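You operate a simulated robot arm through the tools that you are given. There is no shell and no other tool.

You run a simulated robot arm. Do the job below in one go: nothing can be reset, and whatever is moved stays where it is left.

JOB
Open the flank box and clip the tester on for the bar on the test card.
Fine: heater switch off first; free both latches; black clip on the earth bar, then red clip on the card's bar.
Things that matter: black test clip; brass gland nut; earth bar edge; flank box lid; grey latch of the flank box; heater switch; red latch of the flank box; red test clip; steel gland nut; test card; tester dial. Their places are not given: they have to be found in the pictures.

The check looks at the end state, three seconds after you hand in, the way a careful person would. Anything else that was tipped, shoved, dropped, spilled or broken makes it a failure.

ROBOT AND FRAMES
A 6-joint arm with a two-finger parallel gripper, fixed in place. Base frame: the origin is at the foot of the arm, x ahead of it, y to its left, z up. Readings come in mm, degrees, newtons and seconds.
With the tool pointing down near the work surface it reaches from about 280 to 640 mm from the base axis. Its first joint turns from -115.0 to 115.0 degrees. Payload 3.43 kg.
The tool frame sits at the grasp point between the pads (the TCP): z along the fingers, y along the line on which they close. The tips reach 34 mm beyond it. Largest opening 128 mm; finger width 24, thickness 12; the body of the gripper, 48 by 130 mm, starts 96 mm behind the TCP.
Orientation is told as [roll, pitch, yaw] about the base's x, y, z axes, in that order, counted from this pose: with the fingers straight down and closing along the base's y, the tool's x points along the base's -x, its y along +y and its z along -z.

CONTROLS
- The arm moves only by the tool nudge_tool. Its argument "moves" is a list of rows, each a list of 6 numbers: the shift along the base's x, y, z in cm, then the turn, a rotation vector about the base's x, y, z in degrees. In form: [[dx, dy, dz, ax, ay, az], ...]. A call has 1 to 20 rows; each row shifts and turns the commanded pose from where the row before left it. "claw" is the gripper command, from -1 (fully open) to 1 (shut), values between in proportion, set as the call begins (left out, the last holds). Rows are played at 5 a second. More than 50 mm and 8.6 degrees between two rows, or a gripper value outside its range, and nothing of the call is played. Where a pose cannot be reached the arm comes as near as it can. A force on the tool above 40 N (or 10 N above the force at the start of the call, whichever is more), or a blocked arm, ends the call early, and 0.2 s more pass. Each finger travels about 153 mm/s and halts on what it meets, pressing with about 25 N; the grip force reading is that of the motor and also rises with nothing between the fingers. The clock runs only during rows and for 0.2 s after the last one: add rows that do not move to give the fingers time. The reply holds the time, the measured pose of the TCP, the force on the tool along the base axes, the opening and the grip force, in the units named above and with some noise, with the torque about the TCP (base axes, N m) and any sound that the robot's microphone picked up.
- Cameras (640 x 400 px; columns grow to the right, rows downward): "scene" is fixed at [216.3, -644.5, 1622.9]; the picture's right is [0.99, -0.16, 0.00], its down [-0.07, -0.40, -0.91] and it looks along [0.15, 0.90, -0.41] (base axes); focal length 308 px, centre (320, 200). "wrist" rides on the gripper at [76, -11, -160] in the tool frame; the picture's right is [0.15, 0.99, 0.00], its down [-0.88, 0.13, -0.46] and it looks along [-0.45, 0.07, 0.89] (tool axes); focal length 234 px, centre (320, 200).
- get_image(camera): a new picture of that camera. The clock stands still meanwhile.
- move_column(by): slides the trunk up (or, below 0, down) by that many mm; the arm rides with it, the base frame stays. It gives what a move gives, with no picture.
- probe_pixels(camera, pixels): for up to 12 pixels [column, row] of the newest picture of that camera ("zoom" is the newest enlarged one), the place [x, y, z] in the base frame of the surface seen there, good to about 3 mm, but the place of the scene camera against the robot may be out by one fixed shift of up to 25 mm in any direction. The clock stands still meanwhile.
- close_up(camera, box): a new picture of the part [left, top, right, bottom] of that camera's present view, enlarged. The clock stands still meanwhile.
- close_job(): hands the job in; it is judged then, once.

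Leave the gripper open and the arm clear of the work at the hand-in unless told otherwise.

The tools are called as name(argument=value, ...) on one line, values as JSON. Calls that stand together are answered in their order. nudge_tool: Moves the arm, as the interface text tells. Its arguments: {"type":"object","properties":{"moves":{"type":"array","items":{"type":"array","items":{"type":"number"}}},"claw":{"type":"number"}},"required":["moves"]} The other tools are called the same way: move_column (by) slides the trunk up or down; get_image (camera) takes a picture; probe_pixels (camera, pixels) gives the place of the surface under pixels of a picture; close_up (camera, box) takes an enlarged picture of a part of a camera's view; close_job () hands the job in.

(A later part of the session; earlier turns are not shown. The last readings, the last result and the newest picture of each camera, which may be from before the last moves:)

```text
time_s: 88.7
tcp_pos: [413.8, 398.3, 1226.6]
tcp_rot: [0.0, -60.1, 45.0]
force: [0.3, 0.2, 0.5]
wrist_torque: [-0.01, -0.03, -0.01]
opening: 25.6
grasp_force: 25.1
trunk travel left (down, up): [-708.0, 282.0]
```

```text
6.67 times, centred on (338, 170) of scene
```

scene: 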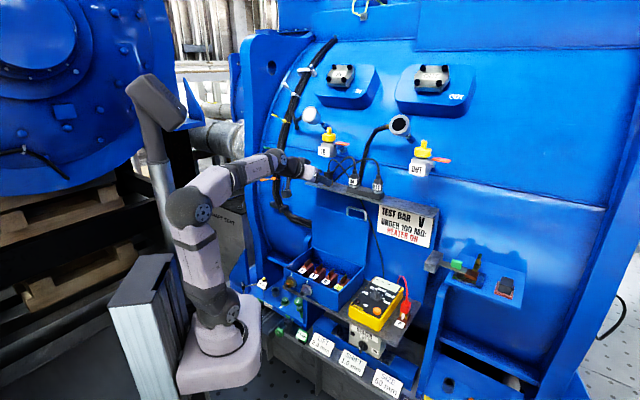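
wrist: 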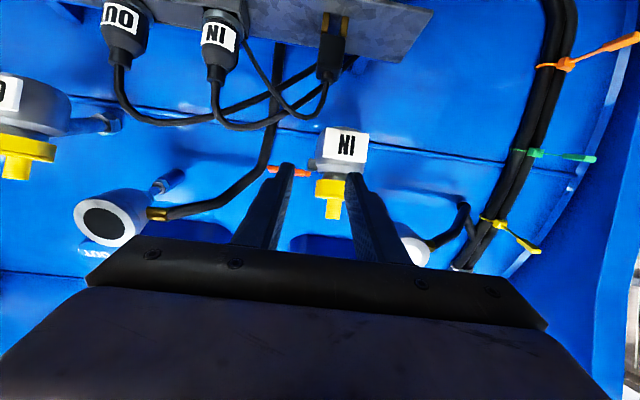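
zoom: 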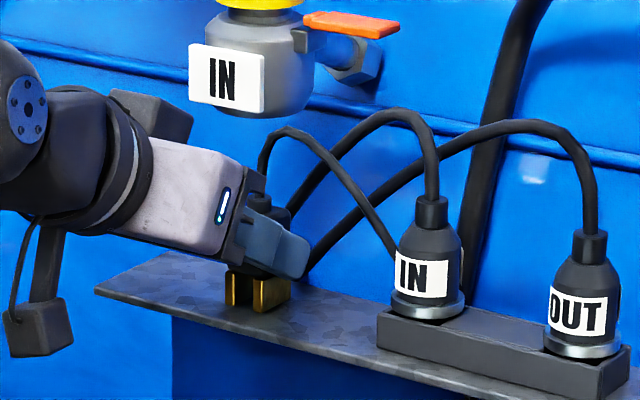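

Held firmly (25.6 mm wide), prong tips 40.6 mm below the TCP. I lift 15 mm (staying below the valve) and draw it back 150 mm from the ledge.

nudge_tool(moves=[[0, 0, 0.75, 0, 0, 0], [0, 0, 0.75, 0, 0, 0], [-1.06, -1.06, 0, 0, 0, 0], [-2.12, -2.12, 0, 0, 0, 0], [-2.12, -2.12, 0, 0, 0, 0], [-2.12, -2.12, 0, 0, 0, 0], [0, 0, 0, 0, 0, 0]])

get_image(camera="scene")

get_image(camera="wrist")

```text
time_s: 90.3
tcp_pos: [362.6, 348.2, 1245.5]
tcp_rot: [0.1, -60.2, 45.0]
force: [0.1, -0.6, -0.9]
wrist_torque: [-0.01, -0.01, -0.01]
opening: 25.2
grasp_force: 24.8
out of reach, approached as far as the arm can: row 5, 6
trunk travel left (down, up): [-708.0, 282.0]
```

```text
taken
```

scene: 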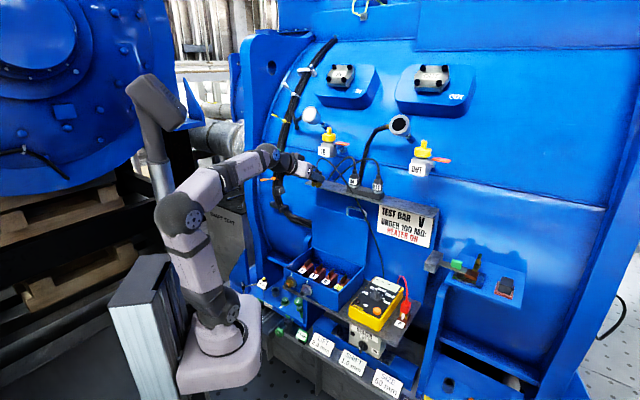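

```text
taken
```

wrist: 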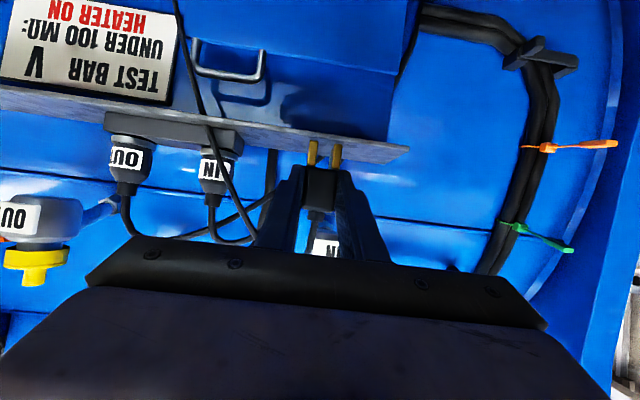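

Clip is out, lead trailing freely; TCP at f≈503. I lower the trunk 260 mm to z≈985, in front of the upright lid and above the box.

move_column(by=-260)

get_image(camera="scene")

get_image(camera="wrist")

```text
time_s: 93.0
tcp_pos: [361.9, 348.0, 984.7]
tcp_rot: [0.1, -60.3, 45.0]
force: [0.4, 0.1, -0.3]
wrist_torque: [-0.01, 0.01, -0.04]
opening: 25.5
grasp_force: 24.7
trunk travel left (down, up): [-448.0, 542.0]
```

```text
taken
```

scene: 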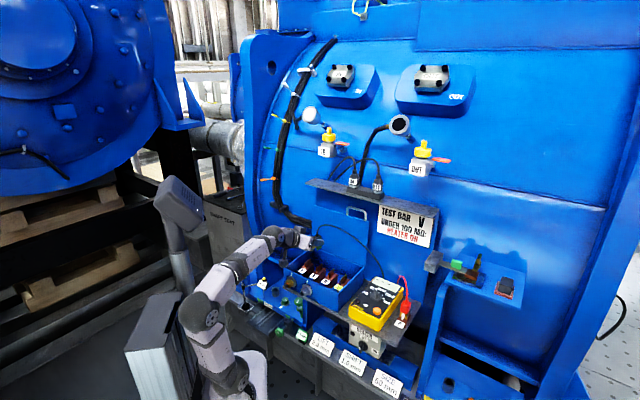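

```text
taken
```

wrist: 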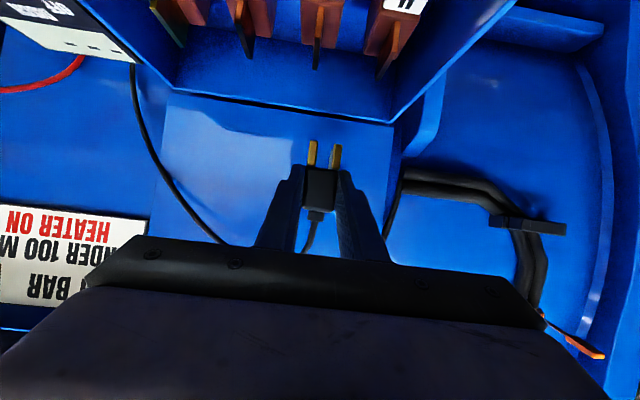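

Below at the top of the view are the blades E, W, V, U. I shift 132 mm along +u to above E.

nudge_tool(moves=[[2.34, -2.34, 0, 0, 0, 0], [2.34, -2.34, 0, 0, 0, 0], [2.34, -2.34, 0, 0, 0, 0], [2.34, -2.34, 0, 0, 0, 0], [0, 0, 0, 0, 0, 0]])

get_image(camera="wrist")

```text
time_s: 94.2
tcp_pos: [457.0, 253.0, 983.4]
tcp_rot: [0.1, -60.3, 45.0]
force: [0.3, 0.2, -0.5]
wrist_torque: [0.02, 0.03, 0.01]
opening: 25.5
grasp_force: 25.0
trunk travel left (down, up): [-448.0, 542.0]
```

```text
taken
```

wrist: 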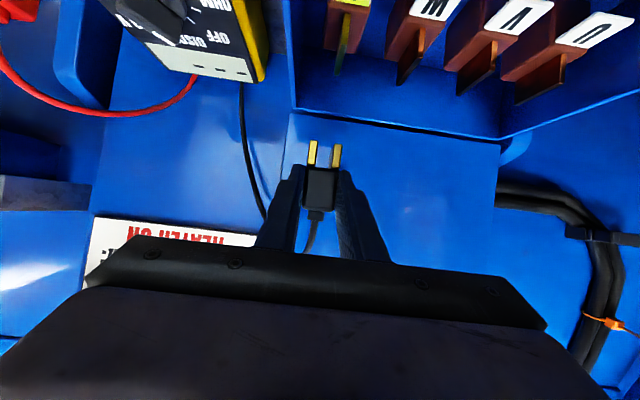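

E blade is at about (343,50) in view, the prongs at (312,150) and (336,155). I lower 60 mm for a better look and probe both.

nudge_tool(moves=[[0, 0, -2, 0, 0, 0], [0, 0, -2, 0, 0, 0], [0, 0, -0.8, 0, 0, 0], [0, 0, 0, 0, 0, 0]])

get_image(camera="wrist")

close_up(camera="wrist", box=[272, 60, 400, 180])

```text
time_s: 95.2
tcp_pos: [454.8, 254.4, 937.4]
tcp_rot: [0.1, -60.2, 45.1]
force: [0.5, 0.7, -1.3]
wrist_torque: [-0.04, 0.01, -0.01]
opening: 25.2
grasp_force: 25.3
trunk travel left (down, up): [-448.0, 542.0]
```

```text
taken
```

wrist: 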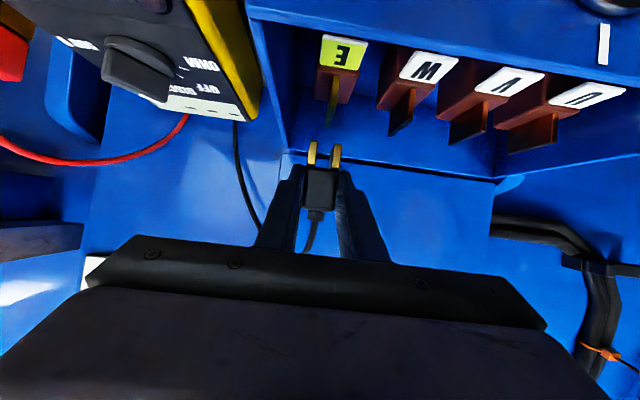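

```text
3.33 times, centred on (336, 120) of wrist
```

zoom: 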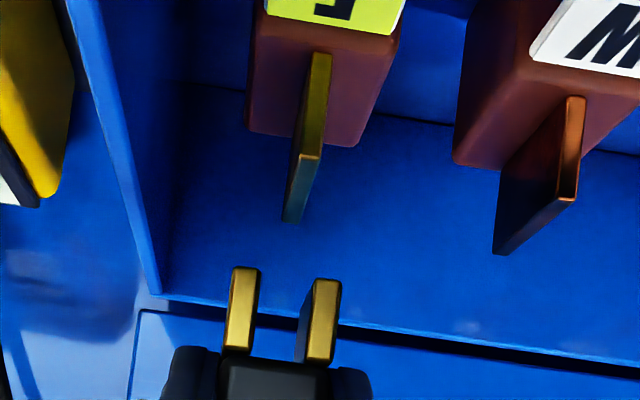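

probe_pixels(camera="zoom", pixels=[[320, 75], [317, 110], [311, 145], [302, 180], [242, 285], [237, 335], [328, 295], [322, 345], [270, 380], [575, 130], [567, 190]])

```text
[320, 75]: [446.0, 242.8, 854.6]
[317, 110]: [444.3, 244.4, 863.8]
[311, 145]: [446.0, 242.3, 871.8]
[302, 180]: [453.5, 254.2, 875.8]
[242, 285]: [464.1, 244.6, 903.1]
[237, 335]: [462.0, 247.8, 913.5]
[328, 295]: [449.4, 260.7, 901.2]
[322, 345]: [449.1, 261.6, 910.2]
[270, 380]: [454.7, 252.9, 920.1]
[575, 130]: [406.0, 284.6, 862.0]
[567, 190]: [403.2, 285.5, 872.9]
```

Prongs are centred at u≈143, blade at u≈142.5: aligned within 1–2 mm. I shift 5 mm back in f and lower until the prong tips are just past the blade top.

nudge_tool(moves=[[-0.4, -0.3, 0, 0, 0, 0], [0, 0, -1, 0, 0, 0], [0, 0, -1, 0, 0, 0], [0, 0, -0.4, 0, 0, 0], [0, 0, 0, 0, 0, 0]])

get_image(camera="wrist")

close_up(camera="wrist", box=[272, 80, 400, 200])

close_up(camera="scene", box=[300, 240, 380, 300])

```text
time_s: 96.4
tcp_pos: [451.1, 251.7, 914.7]
tcp_rot: [0.1, -60.2, 45.0]
force: [-1.0, 1.2, -1.0]
wrist_torque: [0.03, 0.0, -0.03]
opening: 25.3
grasp_force: 24.9
trunk travel left (down, up): [-448.0, 542.0]
```

```text
taken
```

wrist: 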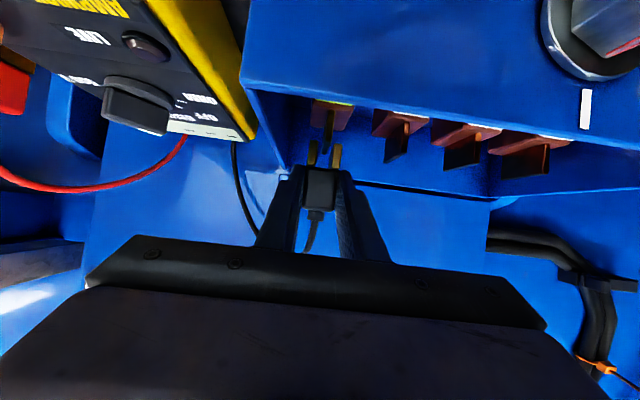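

```text
3.33 times, centred on (336, 140) of wrist
```

zoom: 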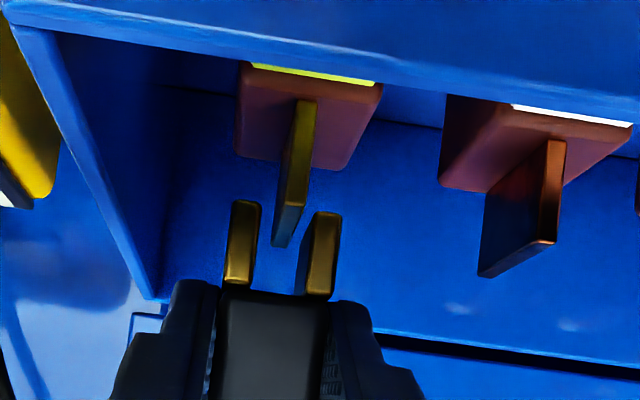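

```text
6.67 times, centred on (340, 270) of scene
```

zoom: 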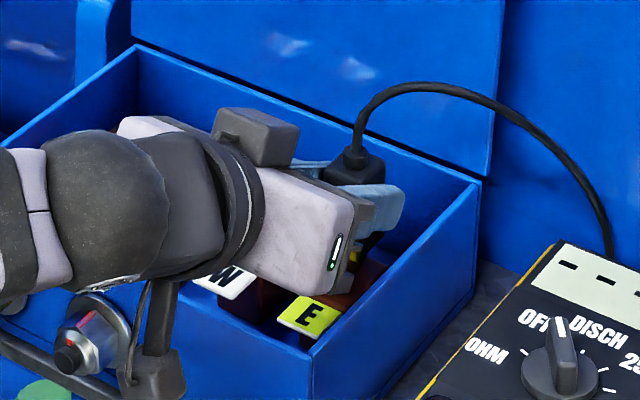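

The blade sits mid-way between the prongs in the view. I lower the remaining ~15 mm in small steps, watching force.

nudge_tool(moves=[[0, 0, -0.4, 0, 0, 0], [0, 0, -0.4, 0, 0, 0], [0, 0, -0.3, 0, 0, 0], [0, 0, 0, 0, 0, 0]])

close_up(camera="wrist", box=[272, 80, 400, 200])

```text
time_s: 97.4
tcp_pos: [452.0, 251.3, 903.5]
tcp_rot: [0.0, -60.2, 45.0]
force: [0.2, -0.3, -0.8]
wrist_torque: [0.02, 0.01, -0.02]
opening: 25.5
grasp_force: 25.1
trunk travel left (down, up): [-448.0, 542.0]
```

```text
3.33 times, centred on (336, 140) of wrist
```

zoom: 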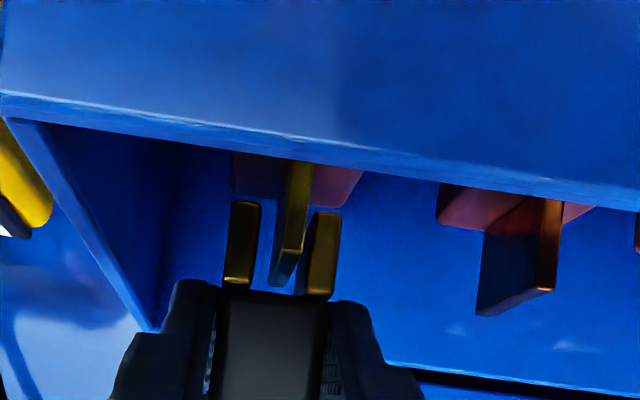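

Blade between prongs, no contact yet. A few mm more down.

nudge_tool(moves=[[0, 0, -0.2, 0, 0, 0], [0, 0, -0.2, 0, 0, 0], [0, 0, 0, 0, 0, 0]])

nudge_tool(moves=[[0, 0, -0.2, 0, 0, 0], [0, 0, -0.1, 0, 0, 0], [0, 0, 0, 0, 0, 0]])

close_up(camera="wrist", box=[272, 80, 400, 200])

```text
time_s: 98.2
tcp_pos: [450.8, 251.6, 899.8]
tcp_rot: [0.1, -60.2, 45.1]
force: [0.0, -0.3, -1.5]
wrist_torque: [0.0, 0.04, 0.03]
opening: 25.7
grasp_force: 24.8
trunk travel left (down, up): [-448.0, 542.0]
```

```text
time_s: 99.0
tcp_pos: [452.3, 251.9, 896.1]
tcp_rot: [0.0, -60.3, 45.2]
force: [0.7, 1.7, 4.6]
wrist_torque: [0.12, -0.13, 0.0]
opening: 25.6
grasp_force: 24.7
trunk travel left (down, up): [-448.0, 542.0]
```

```text
3.33 times, centred on (336, 140) of wrist
```

zoom: 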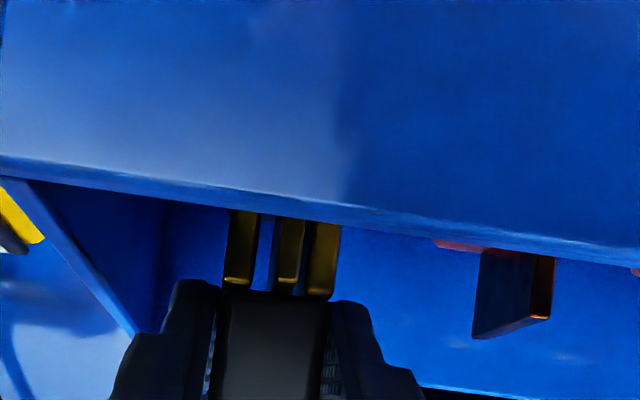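

Contact of ~5 N: body is on the blade top. I press 1 mm more to seat it, then open the fingers moderately.

nudge_tool(moves=[[0, 0, -0.1, 0, 0, 0], [0, 0, 0, 0, 0, 0]])

nudge_tool(claw=0.4, moves=[[0, 0, 0, 0, 0, 0], [0, 0, 0, 0, 0, 0], [0, 0, 0, 0, 0, 0]])

get_image(camera="wrist")

close_up(camera="scene", box=[300, 240, 380, 300])

```text
time_s: 99.6
tcp_pos: [451.3, 251.3, 896.8]
tcp_rot: [-0.1, -60.6, 45.1]
force: [1.4, 0.6, 12.0]
wrist_torque: [0.1, -0.14, -0.03]
opening: 25.3
grasp_force: 24.5
trunk travel left (down, up): [-448.0, 542.0]
```

```text
time_s: 100.4
tcp_pos: [450.9, 251.8, 893.4]
tcp_rot: [0.1, -60.2, 45.0]
force: [0.1, 0.2, -0.3]
wrist_torque: [-0.01, 0.01, 0.05]
opening: 38.4
grasp_force: 0.1
trunk travel left (down, up): [-448.0, 542.0]
```

```text
taken
```

wrist: 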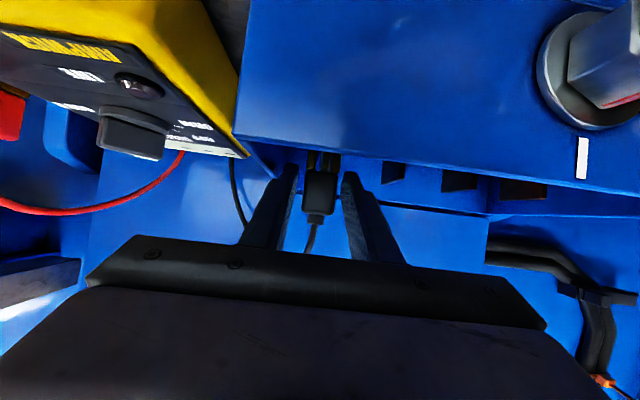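

```text
6.67 times, centred on (340, 270) of scene
```

zoom: 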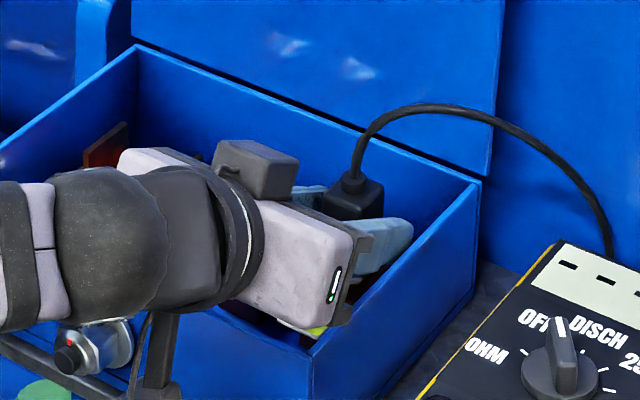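

The black clip stays on the E blade. I withdraw along the finger axis (back and up), clear of the lead.

nudge_tool(moves=[[-1.22, -1.22, 1.0, 0, 0, 0], [-1.22, -1.22, 1.0, 0, 0, 0], [-1.22, -1.22, 1.0, 0, 0, 0], [-1.22, -1.22, 1.0, 0, 0, 0]])

close_up(camera="scene", box=[290, 230, 390, 305])

get_image(camera="wrist")

```text
time_s: 101.4
tcp_pos: [452.9, 218.4, 932.1]
tcp_rot: [0.1, -60.2, 45.0]
force: [-0.9, 1.0, 1.0]
wrist_torque: [0.03, 0.03, 0.07]
opening: 39.7
grasp_force: 1.0
out of reach, approached as far as the arm can: row 1, 2, 3, 4
trunk travel left (down, up): [-448.0, 542.0]
```

```text
5.33 times, centred on (340, 268) of scene
```

zoom: 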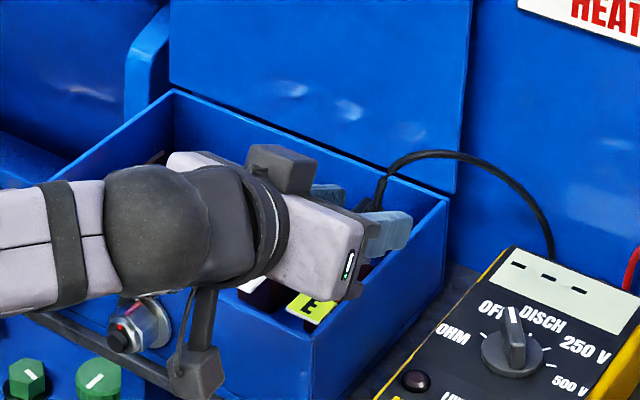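

```text
taken
```

wrist: 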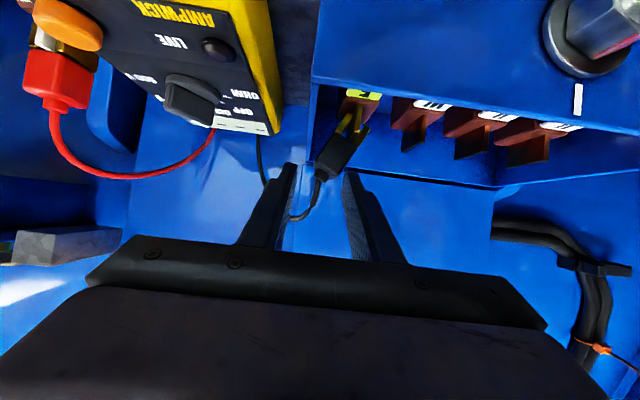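

The arm drifted 24 mm towards +u (again the wrist singularity) and leaned the black clip over. I must put that right: first a small step back along -u to see the response.

nudge_tool(moves=[[-0.3, 0.3, 0, 0, 0, 0], [-0.3, 0.3, 0, 0, 0, 0], [0, 0, 0, 0, 0, 0], [0, 0, 0, 0, 0, 0]])

close_up(camera="wrist", box=[260, 80, 400, 220])

```text
time_s: 102.4
tcp_pos: [451.2, 227.1, 932.0]
tcp_rot: [0.1, -60.0, 45.0]
force: [-0.1, 0.2, 0.1]
wrist_torque: [0.0, 0.0, -0.01]
opening: 38.3
grasp_force: 0.0
out of reach, approached as far as the arm can: row 2
trunk travel left (down, up): [-448.0, 542.0]
```

```text
2.86 times, centred on (330, 150) of wrist
```

zoom: 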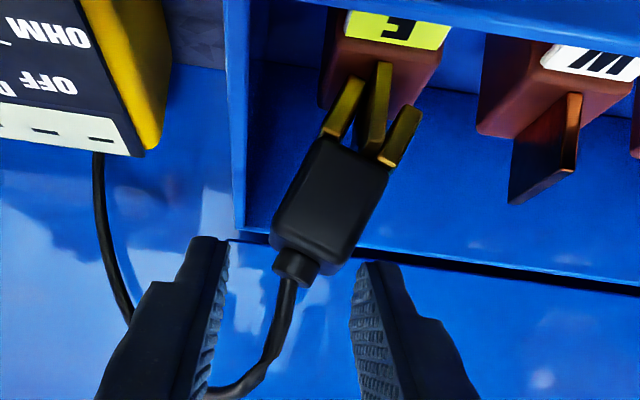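

The clip still straddles the E blade but leans ~25° to +u; the fingers are free of it. I probe it to plan the straightening.

probe_pixels(camera="zoom", pixels=[[297, 265], [330, 190], [285, 225], [350, 250], [320, 140], [385, 170], [400, 140], [340, 110], [380, 90], [240, 220], [375, 280], [215, 260]])

get_image(camera="wrist")

```text
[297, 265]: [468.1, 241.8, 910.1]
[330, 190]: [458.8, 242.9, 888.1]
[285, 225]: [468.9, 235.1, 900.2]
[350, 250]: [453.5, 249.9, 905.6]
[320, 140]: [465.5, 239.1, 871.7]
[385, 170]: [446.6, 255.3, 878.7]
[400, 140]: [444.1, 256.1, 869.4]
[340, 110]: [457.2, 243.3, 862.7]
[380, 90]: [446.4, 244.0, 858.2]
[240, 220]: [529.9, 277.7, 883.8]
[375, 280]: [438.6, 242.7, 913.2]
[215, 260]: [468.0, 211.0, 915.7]
```

```text
taken
```

wrist: 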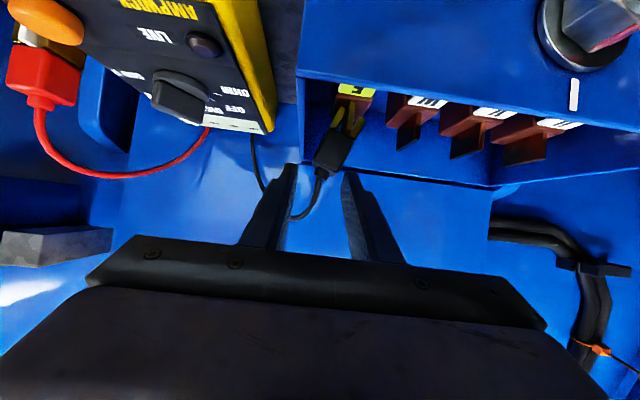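

Body top leans to u≈144–165 at z≈900–906. I open to 52 mm and move to f≈495, u≈146, z≈920 with tips kept above the rim.

nudge_tool(claw=0.19, moves=[[-0.3, 0.3, 0, 0, 0, 0], [0, 0.3, 0, 0, 0, 0], [0, 0.3, 0, 0, 0, 0], [0.2, 0.5, 0, 0, 0, 0], [0.2, 0.4, -0.5, 0, 0, 0], [0, 0, -0.6, 0, 0, 0], [0, 0, 0, 0, 0, 0]])

get_image(camera="wrist")

```text
time_s: 104.0
tcp_pos: [451.4, 244.0, 921.1]
tcp_rot: [0.0, -60.2, 45.0]
force: [-1.2, 0.2, -0.5]
wrist_torque: [0.01, 0.0, 0.03]
opening: 51.8
grasp_force: 0.0
trunk travel left (down, up): [-448.0, 542.0]
```

```text
taken
```

wrist: 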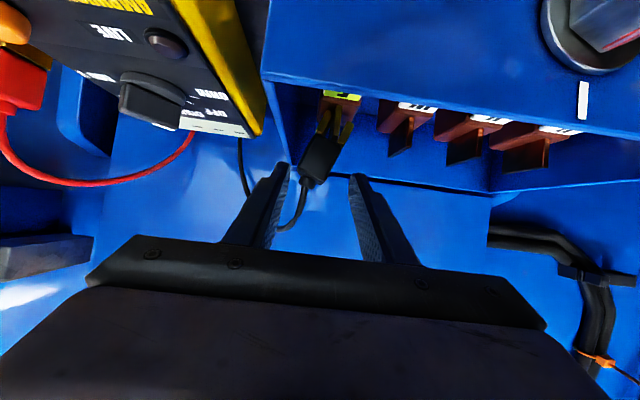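

The leaning body lies between the finger tips. I narrow to 36 mm while shifting 4 mm towards -u, nudging it upright, then look.

nudge_tool(claw=0.44, moves=[[0, 0, 0, 0, 0, 0], [-0.15, 0.15, 0, 0, 0, 0], [-0.15, 0.15, 0, 0, 0, 0], [0.2, 0.2, -0.4, 0, 0, 0], [0, 0, -0.4, 0, 0, 0], [0, 0, 0, 0, 0, 0]])

get_image(camera="wrist")

close_up(camera="wrist", box=[260, 80, 400, 220])

```text
time_s: 105.4
tcp_pos: [449.8, 249.1, 915.9]
tcp_rot: [0.2, -60.2, 45.0]
force: [-0.8, 0.0, 0.4]
wrist_torque: [-0.02, -0.01, 0.0]
opening: 36.0
grasp_force: 0.1
trunk travel left (down, up): [-448.0, 542.0]
```

```text
taken
```

wrist: 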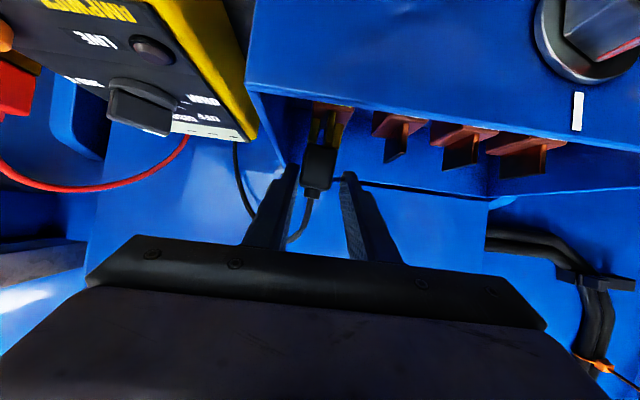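

```text
2.86 times, centred on (330, 150) of wrist
```

zoom: 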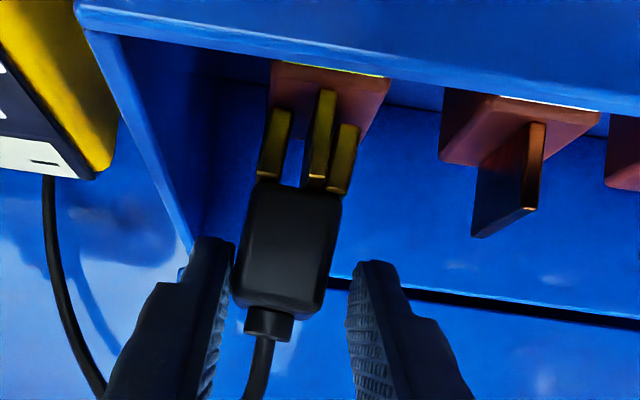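

The clip is nearly upright again on the blade. I learned that the wrist centre must stay ≥ ~290 mm from the base axis, so I steepen the tool: tilt 25° about u in place (fingers turn within their own planes, not touching the clip).

nudge_tool(moves=[[0, 0, 0, -3.536, 3.536, 0], [0, 0, 0, -3.536, 3.536, 0], [0, 0, 0, -3.536, 3.536, 0], [0, 0, 0, -3.536, 3.536, 0], [0, 0, 0, -3.536, 3.536, 0], [0, 0, 0, 0, 0, 0]])

get_image(camera="wrist")

close_up(camera="wrist", box=[260, 80, 400, 220])

close_up(camera="scene", box=[290, 230, 390, 305])

```text
time_s: 106.8
tcp_pos: [451.5, 247.2, 913.5]
tcp_rot: [0.1, -35.1, 45.0]
force: [0.5, 0.8, 0.8]
wrist_torque: [0.02, 0.0, 0.03]
opening: 35.7
grasp_force: 0.0
trunk travel left (down, up): [-448.0, 542.0]
```

```text
taken
```

wrist: 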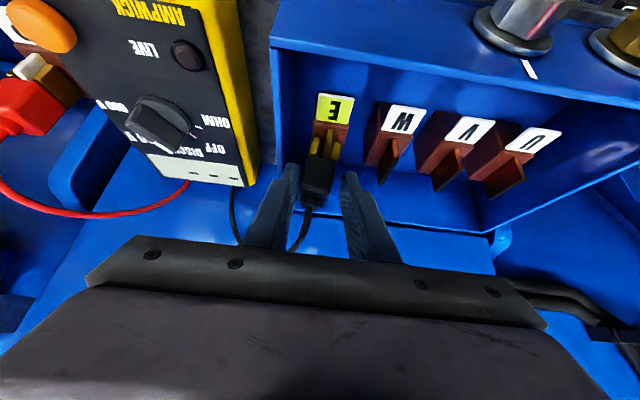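

```text
2.86 times, centred on (330, 150) of wrist
```

zoom: 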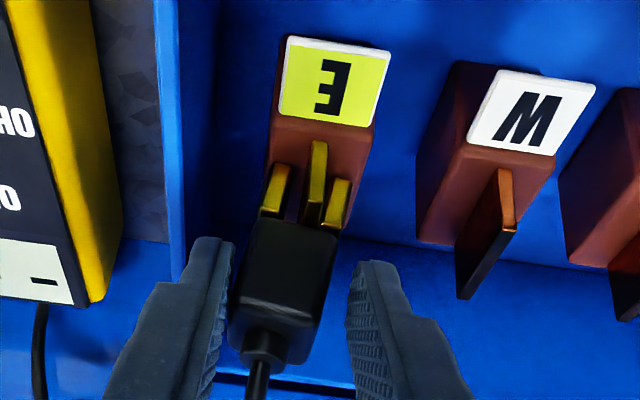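

```text
5.33 times, centred on (340, 268) of scene
```

zoom: 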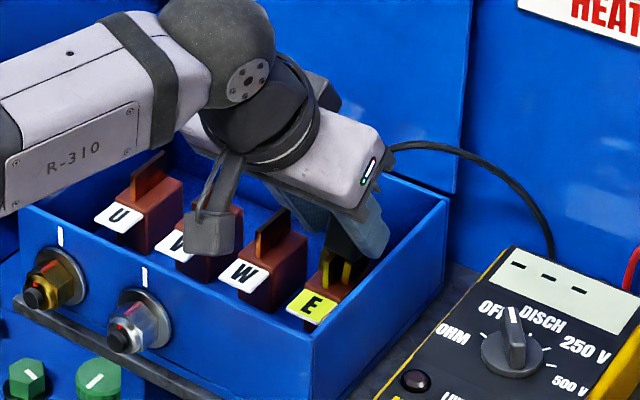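

Good: steeper view; the clip body sits centrally between the fingers. I advance 8 mm, lower 11 mm, shift 2 mm to -u, and close to grip the body squarely.

nudge_tool(moves=[[0.28, 0.28, -0.5, 0, 0, 0], [0.29, 0.29, -0.6, 0, 0, 0], [-0.1, 0.1, 0, 0, 0, 0], [0, 0, 0, 0, 0, 0]])

nudge_tool(claw=1, moves=[[0, 0, 0, 0, 0, 0], [0, 0, 0, 0, 0, 0], [0, 0, 0, 0, 0, 0]])

close_up(camera="wrist", box=[260, 80, 400, 220])

```text
time_s: 107.8
tcp_pos: [456.1, 255.1, 902.2]
tcp_rot: [0.1, -35.1, 45.0]
force: [0.6, 0.1, 0.0]
wrist_torque: [-0.01, 0.0, 0.01]
opening: 36.1
grasp_force: 0.2
trunk travel left (down, up): [-448.0, 542.0]
```

```text
time_s: 108.6
tcp_pos: [455.7, 254.7, 902.3]
tcp_rot: [0.1, -35.1, 44.9]
force: [-0.6, 0.3, 0.6]
wrist_torque: [0.01, 0.02, -0.01]
opening: 25.6
grasp_force: 24.9
trunk travel left (down, up): [-448.0, 542.0]
```

```text
2.86 times, centred on (330, 150) of wrist
```

zoom: 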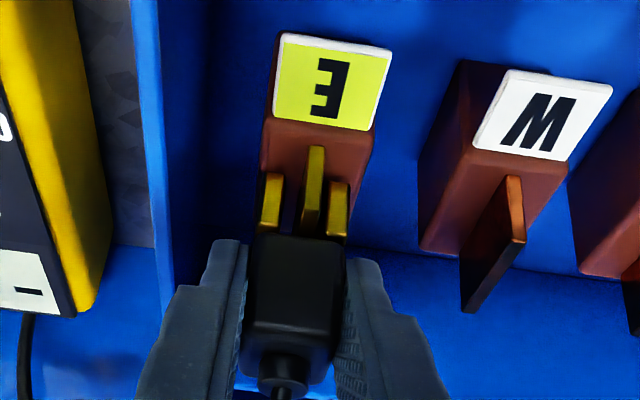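

Gripped upright at 25.6 mm; the blade is nearer the right prong, so I shift 2 mm to -u to centre, then press down gently to seat.

nudge_tool(moves=[[-0.14, 0.14, 0, 0, 0, 0], [0, 0, -0.1, 0, 0, 0], [0, 0, -0.1, 0, 0, 0], [0, 0, 0, 0, 0, 0]])

nudge_tool(moves=[[0, 0, -0.1, 0, 0, 0], [0, 0, -0.1, 0, 0, 0], [0, 0, 0, 0, 0, 0]])

close_up(camera="wrist", box=[260, 80, 400, 220])

```text
time_s: 109.6
tcp_pos: [454.2, 255.2, 903.0]
tcp_rot: [0.0, -35.3, 45.1]
force: [-0.1, 1.3, 10.3]
wrist_torque: [0.03, 0.08, 0.02]
opening: 25.5
grasp_force: 24.6
trunk travel left (down, up): [-448.0, 542.0]
```

```text
time_s: 110.4
tcp_pos: [454.8, 255.2, 903.7]
tcp_rot: [-0.1, -35.6, 45.1]
force: [-0.8, 4.4, 22.2]
wrist_torque: [0.01, 0.11, -0.03]
opening: 25.7
grasp_force: 25.2
trunk travel left (down, up): [-448.0, 542.0]
```

```text
2.86 times, centred on (330, 150) of wrist
```

zoom: 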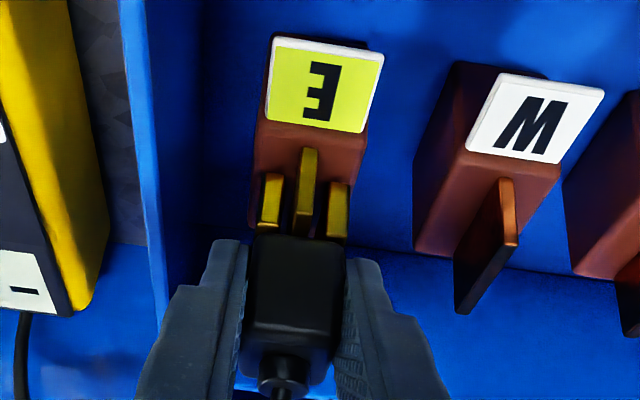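

Seated at ~22 N and centred on E. I relax the press, open to 40 mm, and retract along the finger axis in checked steps.

nudge_tool(claw=0.36, moves=[[0, 0, 0.3, 0, 0, 0], [0, 0, 0, 0, 0, 0], [0, 0, 0, 0, 0, 0], [-0.4, -0.4, 0.82, 0, 0, 0], [-0.4, -0.4, 0.82, 0, 0, 0], [0, 0, 0, 0, 0, 0]])

close_up(camera="wrist", box=[260, 80, 400, 220])

```text
time_s: 111.8
tcp_pos: [448.2, 246.2, 918.1]
tcp_rot: [0.0, -35.2, 45.0]
force: [-0.2, -0.1, 0.0]
wrist_torque: [0.03, 0.01, -0.01]
opening: 41.2
grasp_force: 0.0
trunk travel left (down, up): [-448.0, 542.0]
```

```text
2.86 times, centred on (330, 150) of wrist
```

zoom: 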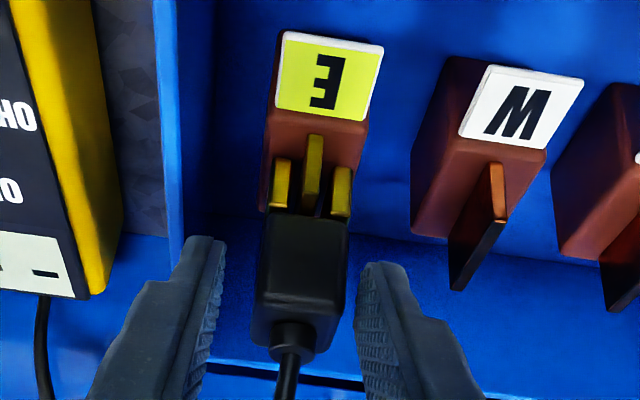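

The clip stays upright, fingers clear on both sides. I continue retracting along the axis.

nudge_tool(moves=[[-0.81, -0.81, 1.64, 0, 0, 0], [-0.81, -0.81, 1.64, 0, 0, 0], [-0.81, -0.81, 1.64, 0, 0, 0], [-0.81, -0.81, 1.64, 0, 0, 0], [0, 0, 0, 0, 0, 0]])

get_image(camera="wrist")

close_up(camera="scene", box=[280, 230, 420, 330])

```text
time_s: 113.0
tcp_pos: [415.2, 211.4, 983.9]
tcp_rot: [0.1, -35.0, 44.9]
force: [-0.1, 0.3, 0.1]
wrist_torque: [0.0, 0.03, 0.0]
opening: 41.1
grasp_force: 0.0
trunk travel left (down, up): [-448.0, 542.0]
```

```text
taken
```

wrist: 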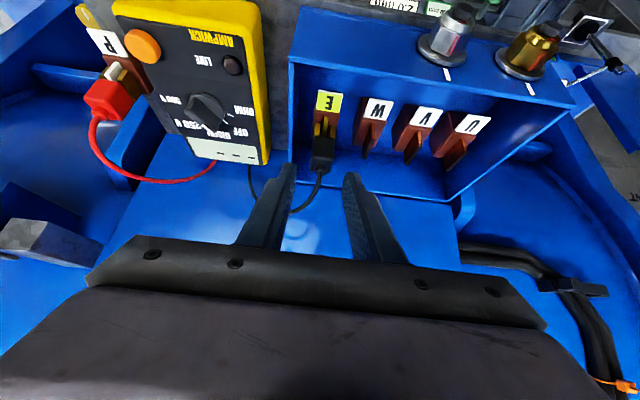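

```text
4.00 times, centred on (350, 280) of scene
```

zoom: 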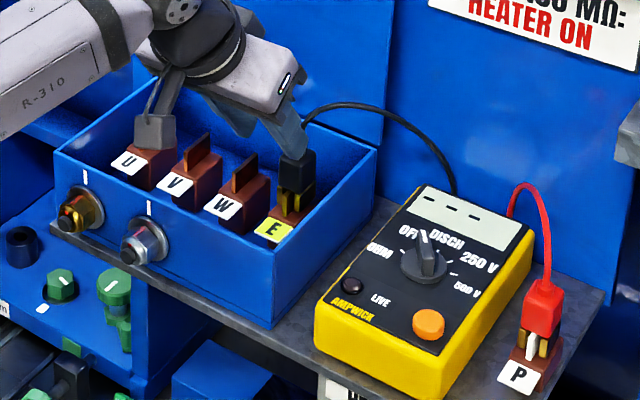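

Black clip is properly seated on E. Next the red clip at post P (about (615,74)): I move along +u at z≈984 to look at it.

nudge_tool(moves=[[2.8, -2.8, 0, 0, 0, 0], [2.8, -2.8, 0, 0, 0, 0], [2.8, -2.8, 0, 0, 0, 0], [2.8, -2.8, 0, 0, 0, 0], [2.8, -2.8, 0, 0, 0, 0], [2.8, -2.8, 0, 0, 0, 0], [0, 0, 0, 0, 0, 0]])

get_image(camera="wrist")

```text
time_s: 114.6
tcp_pos: [580.6, 44.6, 983.6]
tcp_rot: [0.1, -35.1, 45.0]
force: [-0.3, 0.1, -0.5]
wrist_torque: [0.01, 0.0, 0.03]
opening: 41.1
grasp_force: 0.0
trunk travel left (down, up): [-448.0, 542.0]
```

```text
taken
```

wrist: 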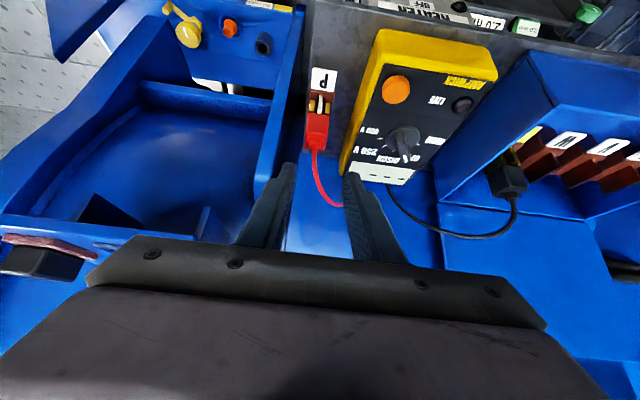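

Red clip seen at (317,130) on post P. I zoom in and probe.

close_up(camera="wrist", box=[280, 60, 376, 180])

probe_pixels(camera="wrist", pixels=[[317, 122], [316, 135], [314, 147], [312, 106], [327, 108], [319, 100], [307, 130], [326, 133], [345, 150], [323, 78]])

```text
3.33 times, centred on (328, 120) of wrist
```

zoom: 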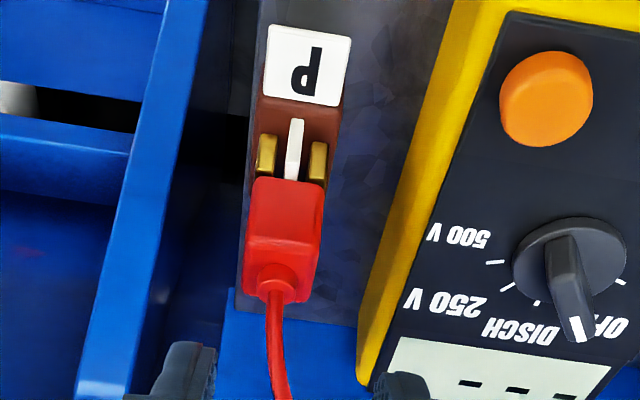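

```text
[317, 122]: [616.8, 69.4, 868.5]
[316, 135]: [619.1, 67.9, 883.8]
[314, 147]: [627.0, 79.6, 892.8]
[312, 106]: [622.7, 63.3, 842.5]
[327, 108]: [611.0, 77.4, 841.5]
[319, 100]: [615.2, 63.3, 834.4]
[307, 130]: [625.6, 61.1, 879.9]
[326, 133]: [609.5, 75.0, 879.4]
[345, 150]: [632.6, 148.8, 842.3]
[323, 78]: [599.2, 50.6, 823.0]
```

Red clip: centre u≈388, body front f≈485, body z≈852–886. I check neighbours (tester edge, blue bracket) for finger room.

probe_pixels(camera="zoom", pixels=[[175, 120], [190, 60], [120, 330], [105, 380], [225, 340], [400, 200], [375, 330], [240, 270], [260, 60], [255, 110], [300, 230], [285, 290]])

```text
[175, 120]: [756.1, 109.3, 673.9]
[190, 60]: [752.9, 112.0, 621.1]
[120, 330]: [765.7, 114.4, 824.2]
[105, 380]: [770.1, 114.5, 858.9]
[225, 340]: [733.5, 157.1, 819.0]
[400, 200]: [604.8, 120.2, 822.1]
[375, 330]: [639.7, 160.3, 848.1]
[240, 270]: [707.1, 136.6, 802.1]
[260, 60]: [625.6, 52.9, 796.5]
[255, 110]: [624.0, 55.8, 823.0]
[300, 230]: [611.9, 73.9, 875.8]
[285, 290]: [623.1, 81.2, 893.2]
```

Room is fine (tester edge at u≈343). I go to a point 60 mm short of the grip along the finger axis, opening 36 mm.

nudge_tool(claw=0.42, moves=[[0.52, 0.165, -1.9, 0, 0, 0], [0.52, 0.165, -1.9, 0, 0, 0], [0.52, 0.165, -1.86, 0, 0, 0], [0, 0, 0, 0, 0, 0]])

close_up(camera="wrist", box=[260, 80, 400, 220])

```text
time_s: 115.6
tcp_pos: [597.4, 51.2, 926.2]
tcp_rot: [0.0, -35.2, 45.1]
force: [0.5, 0.6, 0.1]
wrist_torque: [-0.03, -0.01, -0.02]
opening: 37.2
grasp_force: 0.2
trunk travel left (down, up): [-448.0, 542.0]
```

```text
2.86 times, centred on (330, 150) of wrist
```

zoom: 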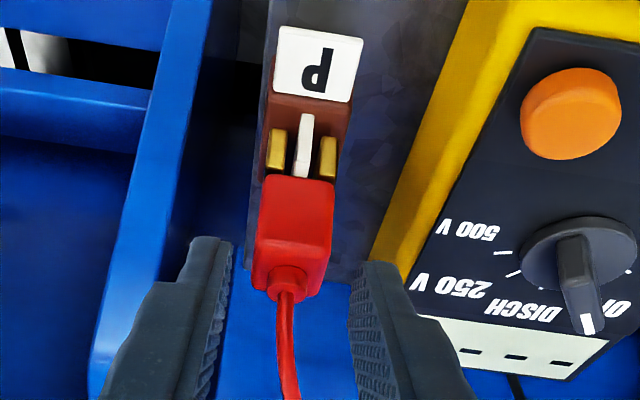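

Clip about 2–3 mm to +u of my axis. I advance along the axis with that correction to straddle the red body.

nudge_tool(moves=[[0.16, -0.16, 0, 0, 0, 0], [0.57, 0.57, -1.2, 0, 0, 0], [0.57, 0.57, -1.2, 0, 0, 0], [0.57, 0.57, -1.2, 0, 0, 0], [0.57, 0.57, -1.2, 0, 0, 0], [0, 0, 0, 0, 0, 0]])

close_up(camera="wrist", box=[260, 80, 400, 220])

```text
time_s: 117.0
tcp_pos: [620.7, 72.8, 878.1]
tcp_rot: [0.0, -35.1, 45.0]
force: [0.1, 0.6, -0.1]
wrist_torque: [-0.01, 0.01, 0.0]
opening: 37.0
grasp_force: 0.0
trunk travel left (down, up): [-448.0, 542.0]
```

```text
2.86 times, centred on (330, 150) of wrist
```

zoom: 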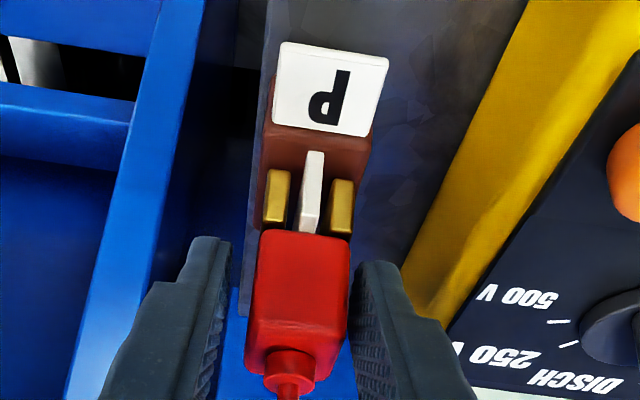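

Well placed, same as the earlier grip on the black clip. I close.

nudge_tool(claw=1, moves=[[0, 0, 0, 0, 0, 0], [0, 0, 0, 0, 0, 0], [0, 0, 0, 0, 0, 0]])

nudge_tool(moves=[[0, 0, 1, 0, 0, 0], [0, 0, 1.5, 0, 0, 0], [0, 0, 2, 0, 0, 0], [0, 0, 2, 0, 0, 0], [0, 0, 2, 0, 0, 0], [0, 0, 2, 0, 0, 0], [0, 0, 0, 0, 0, 0]])

get_image(camera="wrist")

close_up(camera="scene", box=[280, 220, 430, 330])

```text
time_s: 117.8
tcp_pos: [621.0, 73.8, 878.1]
tcp_rot: [0.1, -35.1, 45.0]
force: [0.0, -1.6, -0.2]
wrist_torque: [-0.02, -0.02, -0.02]
opening: 25.5
grasp_force: 24.9
trunk travel left (down, up): [-448.0, 542.0]
```

```text
time_s: 119.4
tcp_pos: [606.6, 70.5, 970.0]
tcp_rot: [0.1, -35.0, 45.1]
force: [-0.4, -0.1, -0.9]
wrist_torque: [-0.03, -0.05, 0.02]
opening: 25.7
grasp_force: 25.3
out of reach, approached as far as the arm can: row 5, 6
trunk travel left (down, up): [-448.0, 542.0]
```

```text
taken
```

wrist: 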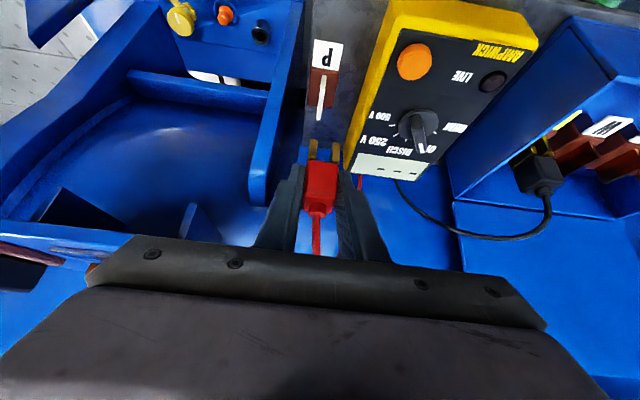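

```text
3.64 times, centred on (355, 275) of scene
```

zoom: 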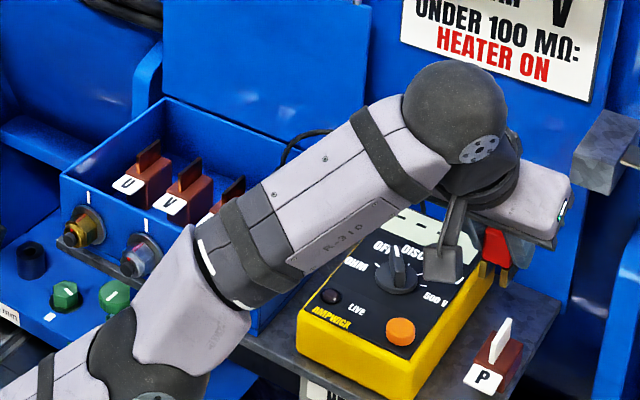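

Red clip is off the post and held at 25.6 mm. To pass over the black clip and its lead safely, I raise the trunk 100 mm, then travel along -u to above V.

move_column(by=100)

nudge_tool(moves=[[-3.12, 3.12, 0, 0, 0, 0], [-3.12, 3.12, 0, 0, 0, 0], [-3.12, 3.12, 0, 0, 0, 0], [-3.12, 3.12, 0, 0, 0, 0], [-3.12, 3.12, 0, 0, 0, 0], [-3.12, 3.12, 0, 0, 0, 0], [-3.12, 3.12, 0, 0, 0, 0], [-3.12, 3.12, 0, 0, 0, 0], [0, 0, 0, 0, 0, 0]])

get_image(camera="wrist")

get_image(camera="scene")

```text
time_s: 120.7
tcp_pos: [606.0, 70.9, 1070.2]
tcp_rot: [0.1, -35.1, 44.9]
force: [0.5, -0.7, -0.7]
wrist_torque: [0.03, -0.01, 0.02]
opening: 25.4
grasp_force: 25.2
trunk travel left (down, up): [-548.0, 442.0]
```

```text
time_s: 122.7
tcp_pos: [530.3, 201.3, 1127.4]
tcp_rot: [0.1, -34.9, 45.0]
force: [-0.1, 0.4, -1.0]
wrist_torque: [-0.04, 0.02, -0.01]
opening: 25.3
grasp_force: 25.3
out of reach, approached as far as the arm can: row 1, 2, 3, 4, 5, 6, 7, 8
trunk travel left (down, up): [-548.0, 442.0]
```

```text
taken
```

wrist: 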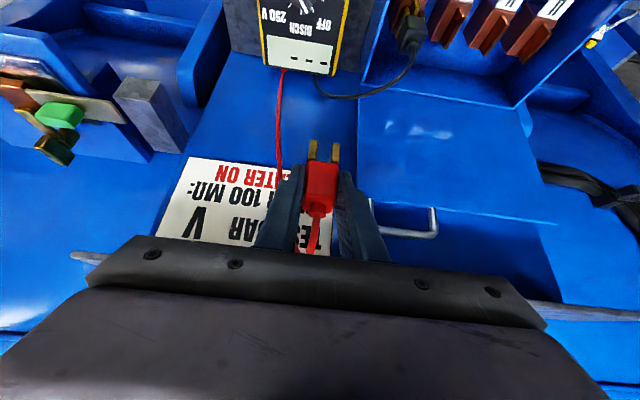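

```text
taken
```

scene: 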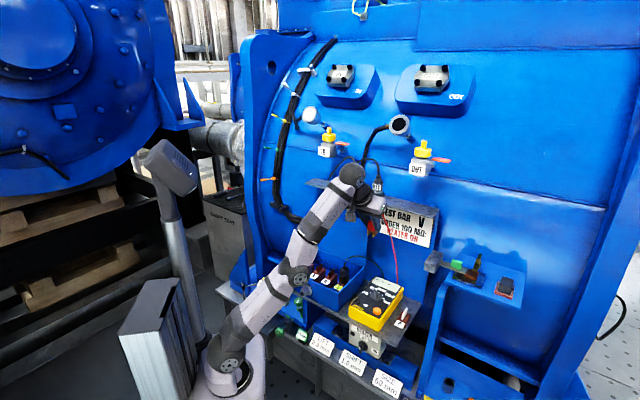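

The arm had been at its outer limit and drifted up and forward (f≈517, u≈233, z≈1127) – nothing touched, forces nil. I bring it back and down to a comfortable reach (f≈480, z≈1030) in small steps.

nudge_tool(moves=[[-0.65, -0.65, -1.6, 0, 0, 0], [-0.65, -0.65, -1.6, 0, 0, 0], [-0.65, -0.65, -1.6, 0, 0, 0], [-0.65, -0.65, -1.6, 0, 0, 0], [0, 0, -1.6, 0, 0, 0], [0, 0, -1.6, 0, 0, 0], [0, 0, 0, 0, 0, 0], [0, 0, 0, 0, 0, 0]])

```text
time_s: 124.5
tcp_pos: [543.0, 193.6, 1117.7]
tcp_rot: [0.1, -35.1, 45.0]
force: [-0.2, 0.1, -0.7]
wrist_torque: [0.03, 0.07, -0.01]
opening: 25.6
grasp_force: 25.1
out of reach, approached as far as the arm can: row 1, 2, 3, 4, 5, 6
trunk travel left (down, up): [-548.0, 442.0]
```

The elbow is straight (outer singularity). I command larger inward steps, straight towards the shoulder, to make the elbow bend; the space below and behind is free.

nudge_tool(moves=[[-2.75, -0.56, -3.9, 0, 0, 0], [0, 0, 0, 0, 0, 0], [0, 0, 0, 0, 0, 0]])

get_image(camera="scene")

```text
time_s: 125.3
tcp_pos: [543.7, 193.3, 1117.5]
tcp_rot: [0.1, -35.1, 45.0]
force: [-0.3, 0.0, -0.8]
wrist_torque: [0.03, -0.01, 0.0]
opening: 25.5
grasp_force: 25.1
out of reach, approached as far as the arm can: row 1
trunk travel left (down, up): [-548.0, 442.0]
```

```text
taken
```

scene: 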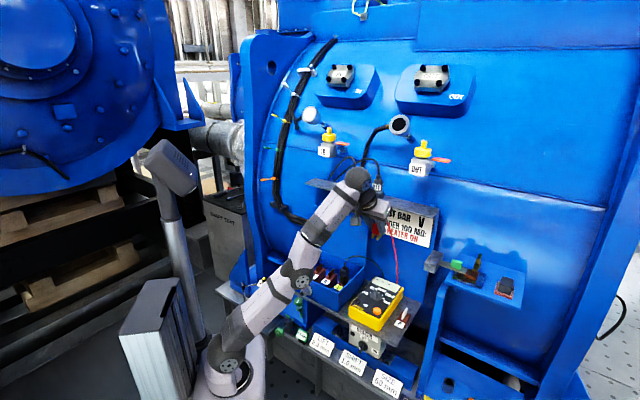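

Still stuck radially. Tangential moves in the vertical plane should share motion with the elbow and bend it: I command a step down-and-forward (clear to the panel at f≈625).

nudge_tool(moves=[[1.5, 0.3, -1.7, 0, 0, 0], [1.5, 0.3, -1.7, 0, 0, 0], [0, 0, 0, 0, 0, 0]])

```text
time_s: 126.1
tcp_pos: [576.7, 197.8, 1086.3]
tcp_rot: [0.1, -35.0, 44.9]
force: [-0.2, -0.5, -1.6]
wrist_torque: [0.01, 0.02, -0.02]
opening: 25.6
grasp_force: 25.2
out of reach, approached as far as the arm can: row 2
trunk travel left (down, up): [-548.0, 442.0]
```

One row was reachable, so the elbow begins to bend. Now small inward steps.

nudge_tool(moves=[[-0.3, -0.1, -0.8, 0, 0, 0], [-0.5, -0.1, -0.9, 0, 0, 0], [-0.8, -0.15, -1.1, 0, 0, 0], [0, 0, 0, 0, 0, 0]])

```text
time_s: 127.1
tcp_pos: [583.5, 197.5, 1080.1]
tcp_rot: [0.1, -35.0, 45.1]
force: [0.2, 0.8, -0.8]
wrist_torque: [-0.03, 0.05, 0.0]
opening: 25.8
grasp_force: 25.2
out of reach, approached as far as the arm can: row 1, 2, 3
trunk travel left (down, up): [-548.0, 442.0]
```

The picture shows the elbow slightly over-straight, bending the wrong way against its limit. I first stretch it out, then swing tangentially forward-down (staying ~40 mm off the panel), so it can fold the right way.

nudge_tool(moves=[[0.69, 0.14, 0.93, 0, 0, 0], [0.69, 0.14, 0.93, 0, 0, 0], [0.93, 0.19, -0.73, 0, 0, 0], [0.93, 0.19, -0.73, 0, 0, 0], [0, 0, 0, 0, 0, 0]])

get_image(camera="scene")

```text
time_s: 128.3
tcp_pos: [600.7, 201.1, 1066.2]
tcp_rot: [0.1, -35.2, 45.0]
force: [-0.3, -0.1, -0.8]
wrist_torque: [-0.01, -0.02, 0.01]
opening: 25.5
grasp_force: 25.1
out of reach, approached as far as the arm can: row 1, 2
trunk travel left (down, up): [-548.0, 442.0]
```

```text
taken
```

scene: 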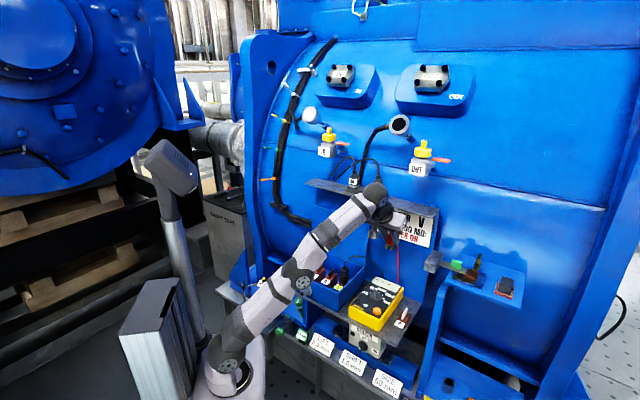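

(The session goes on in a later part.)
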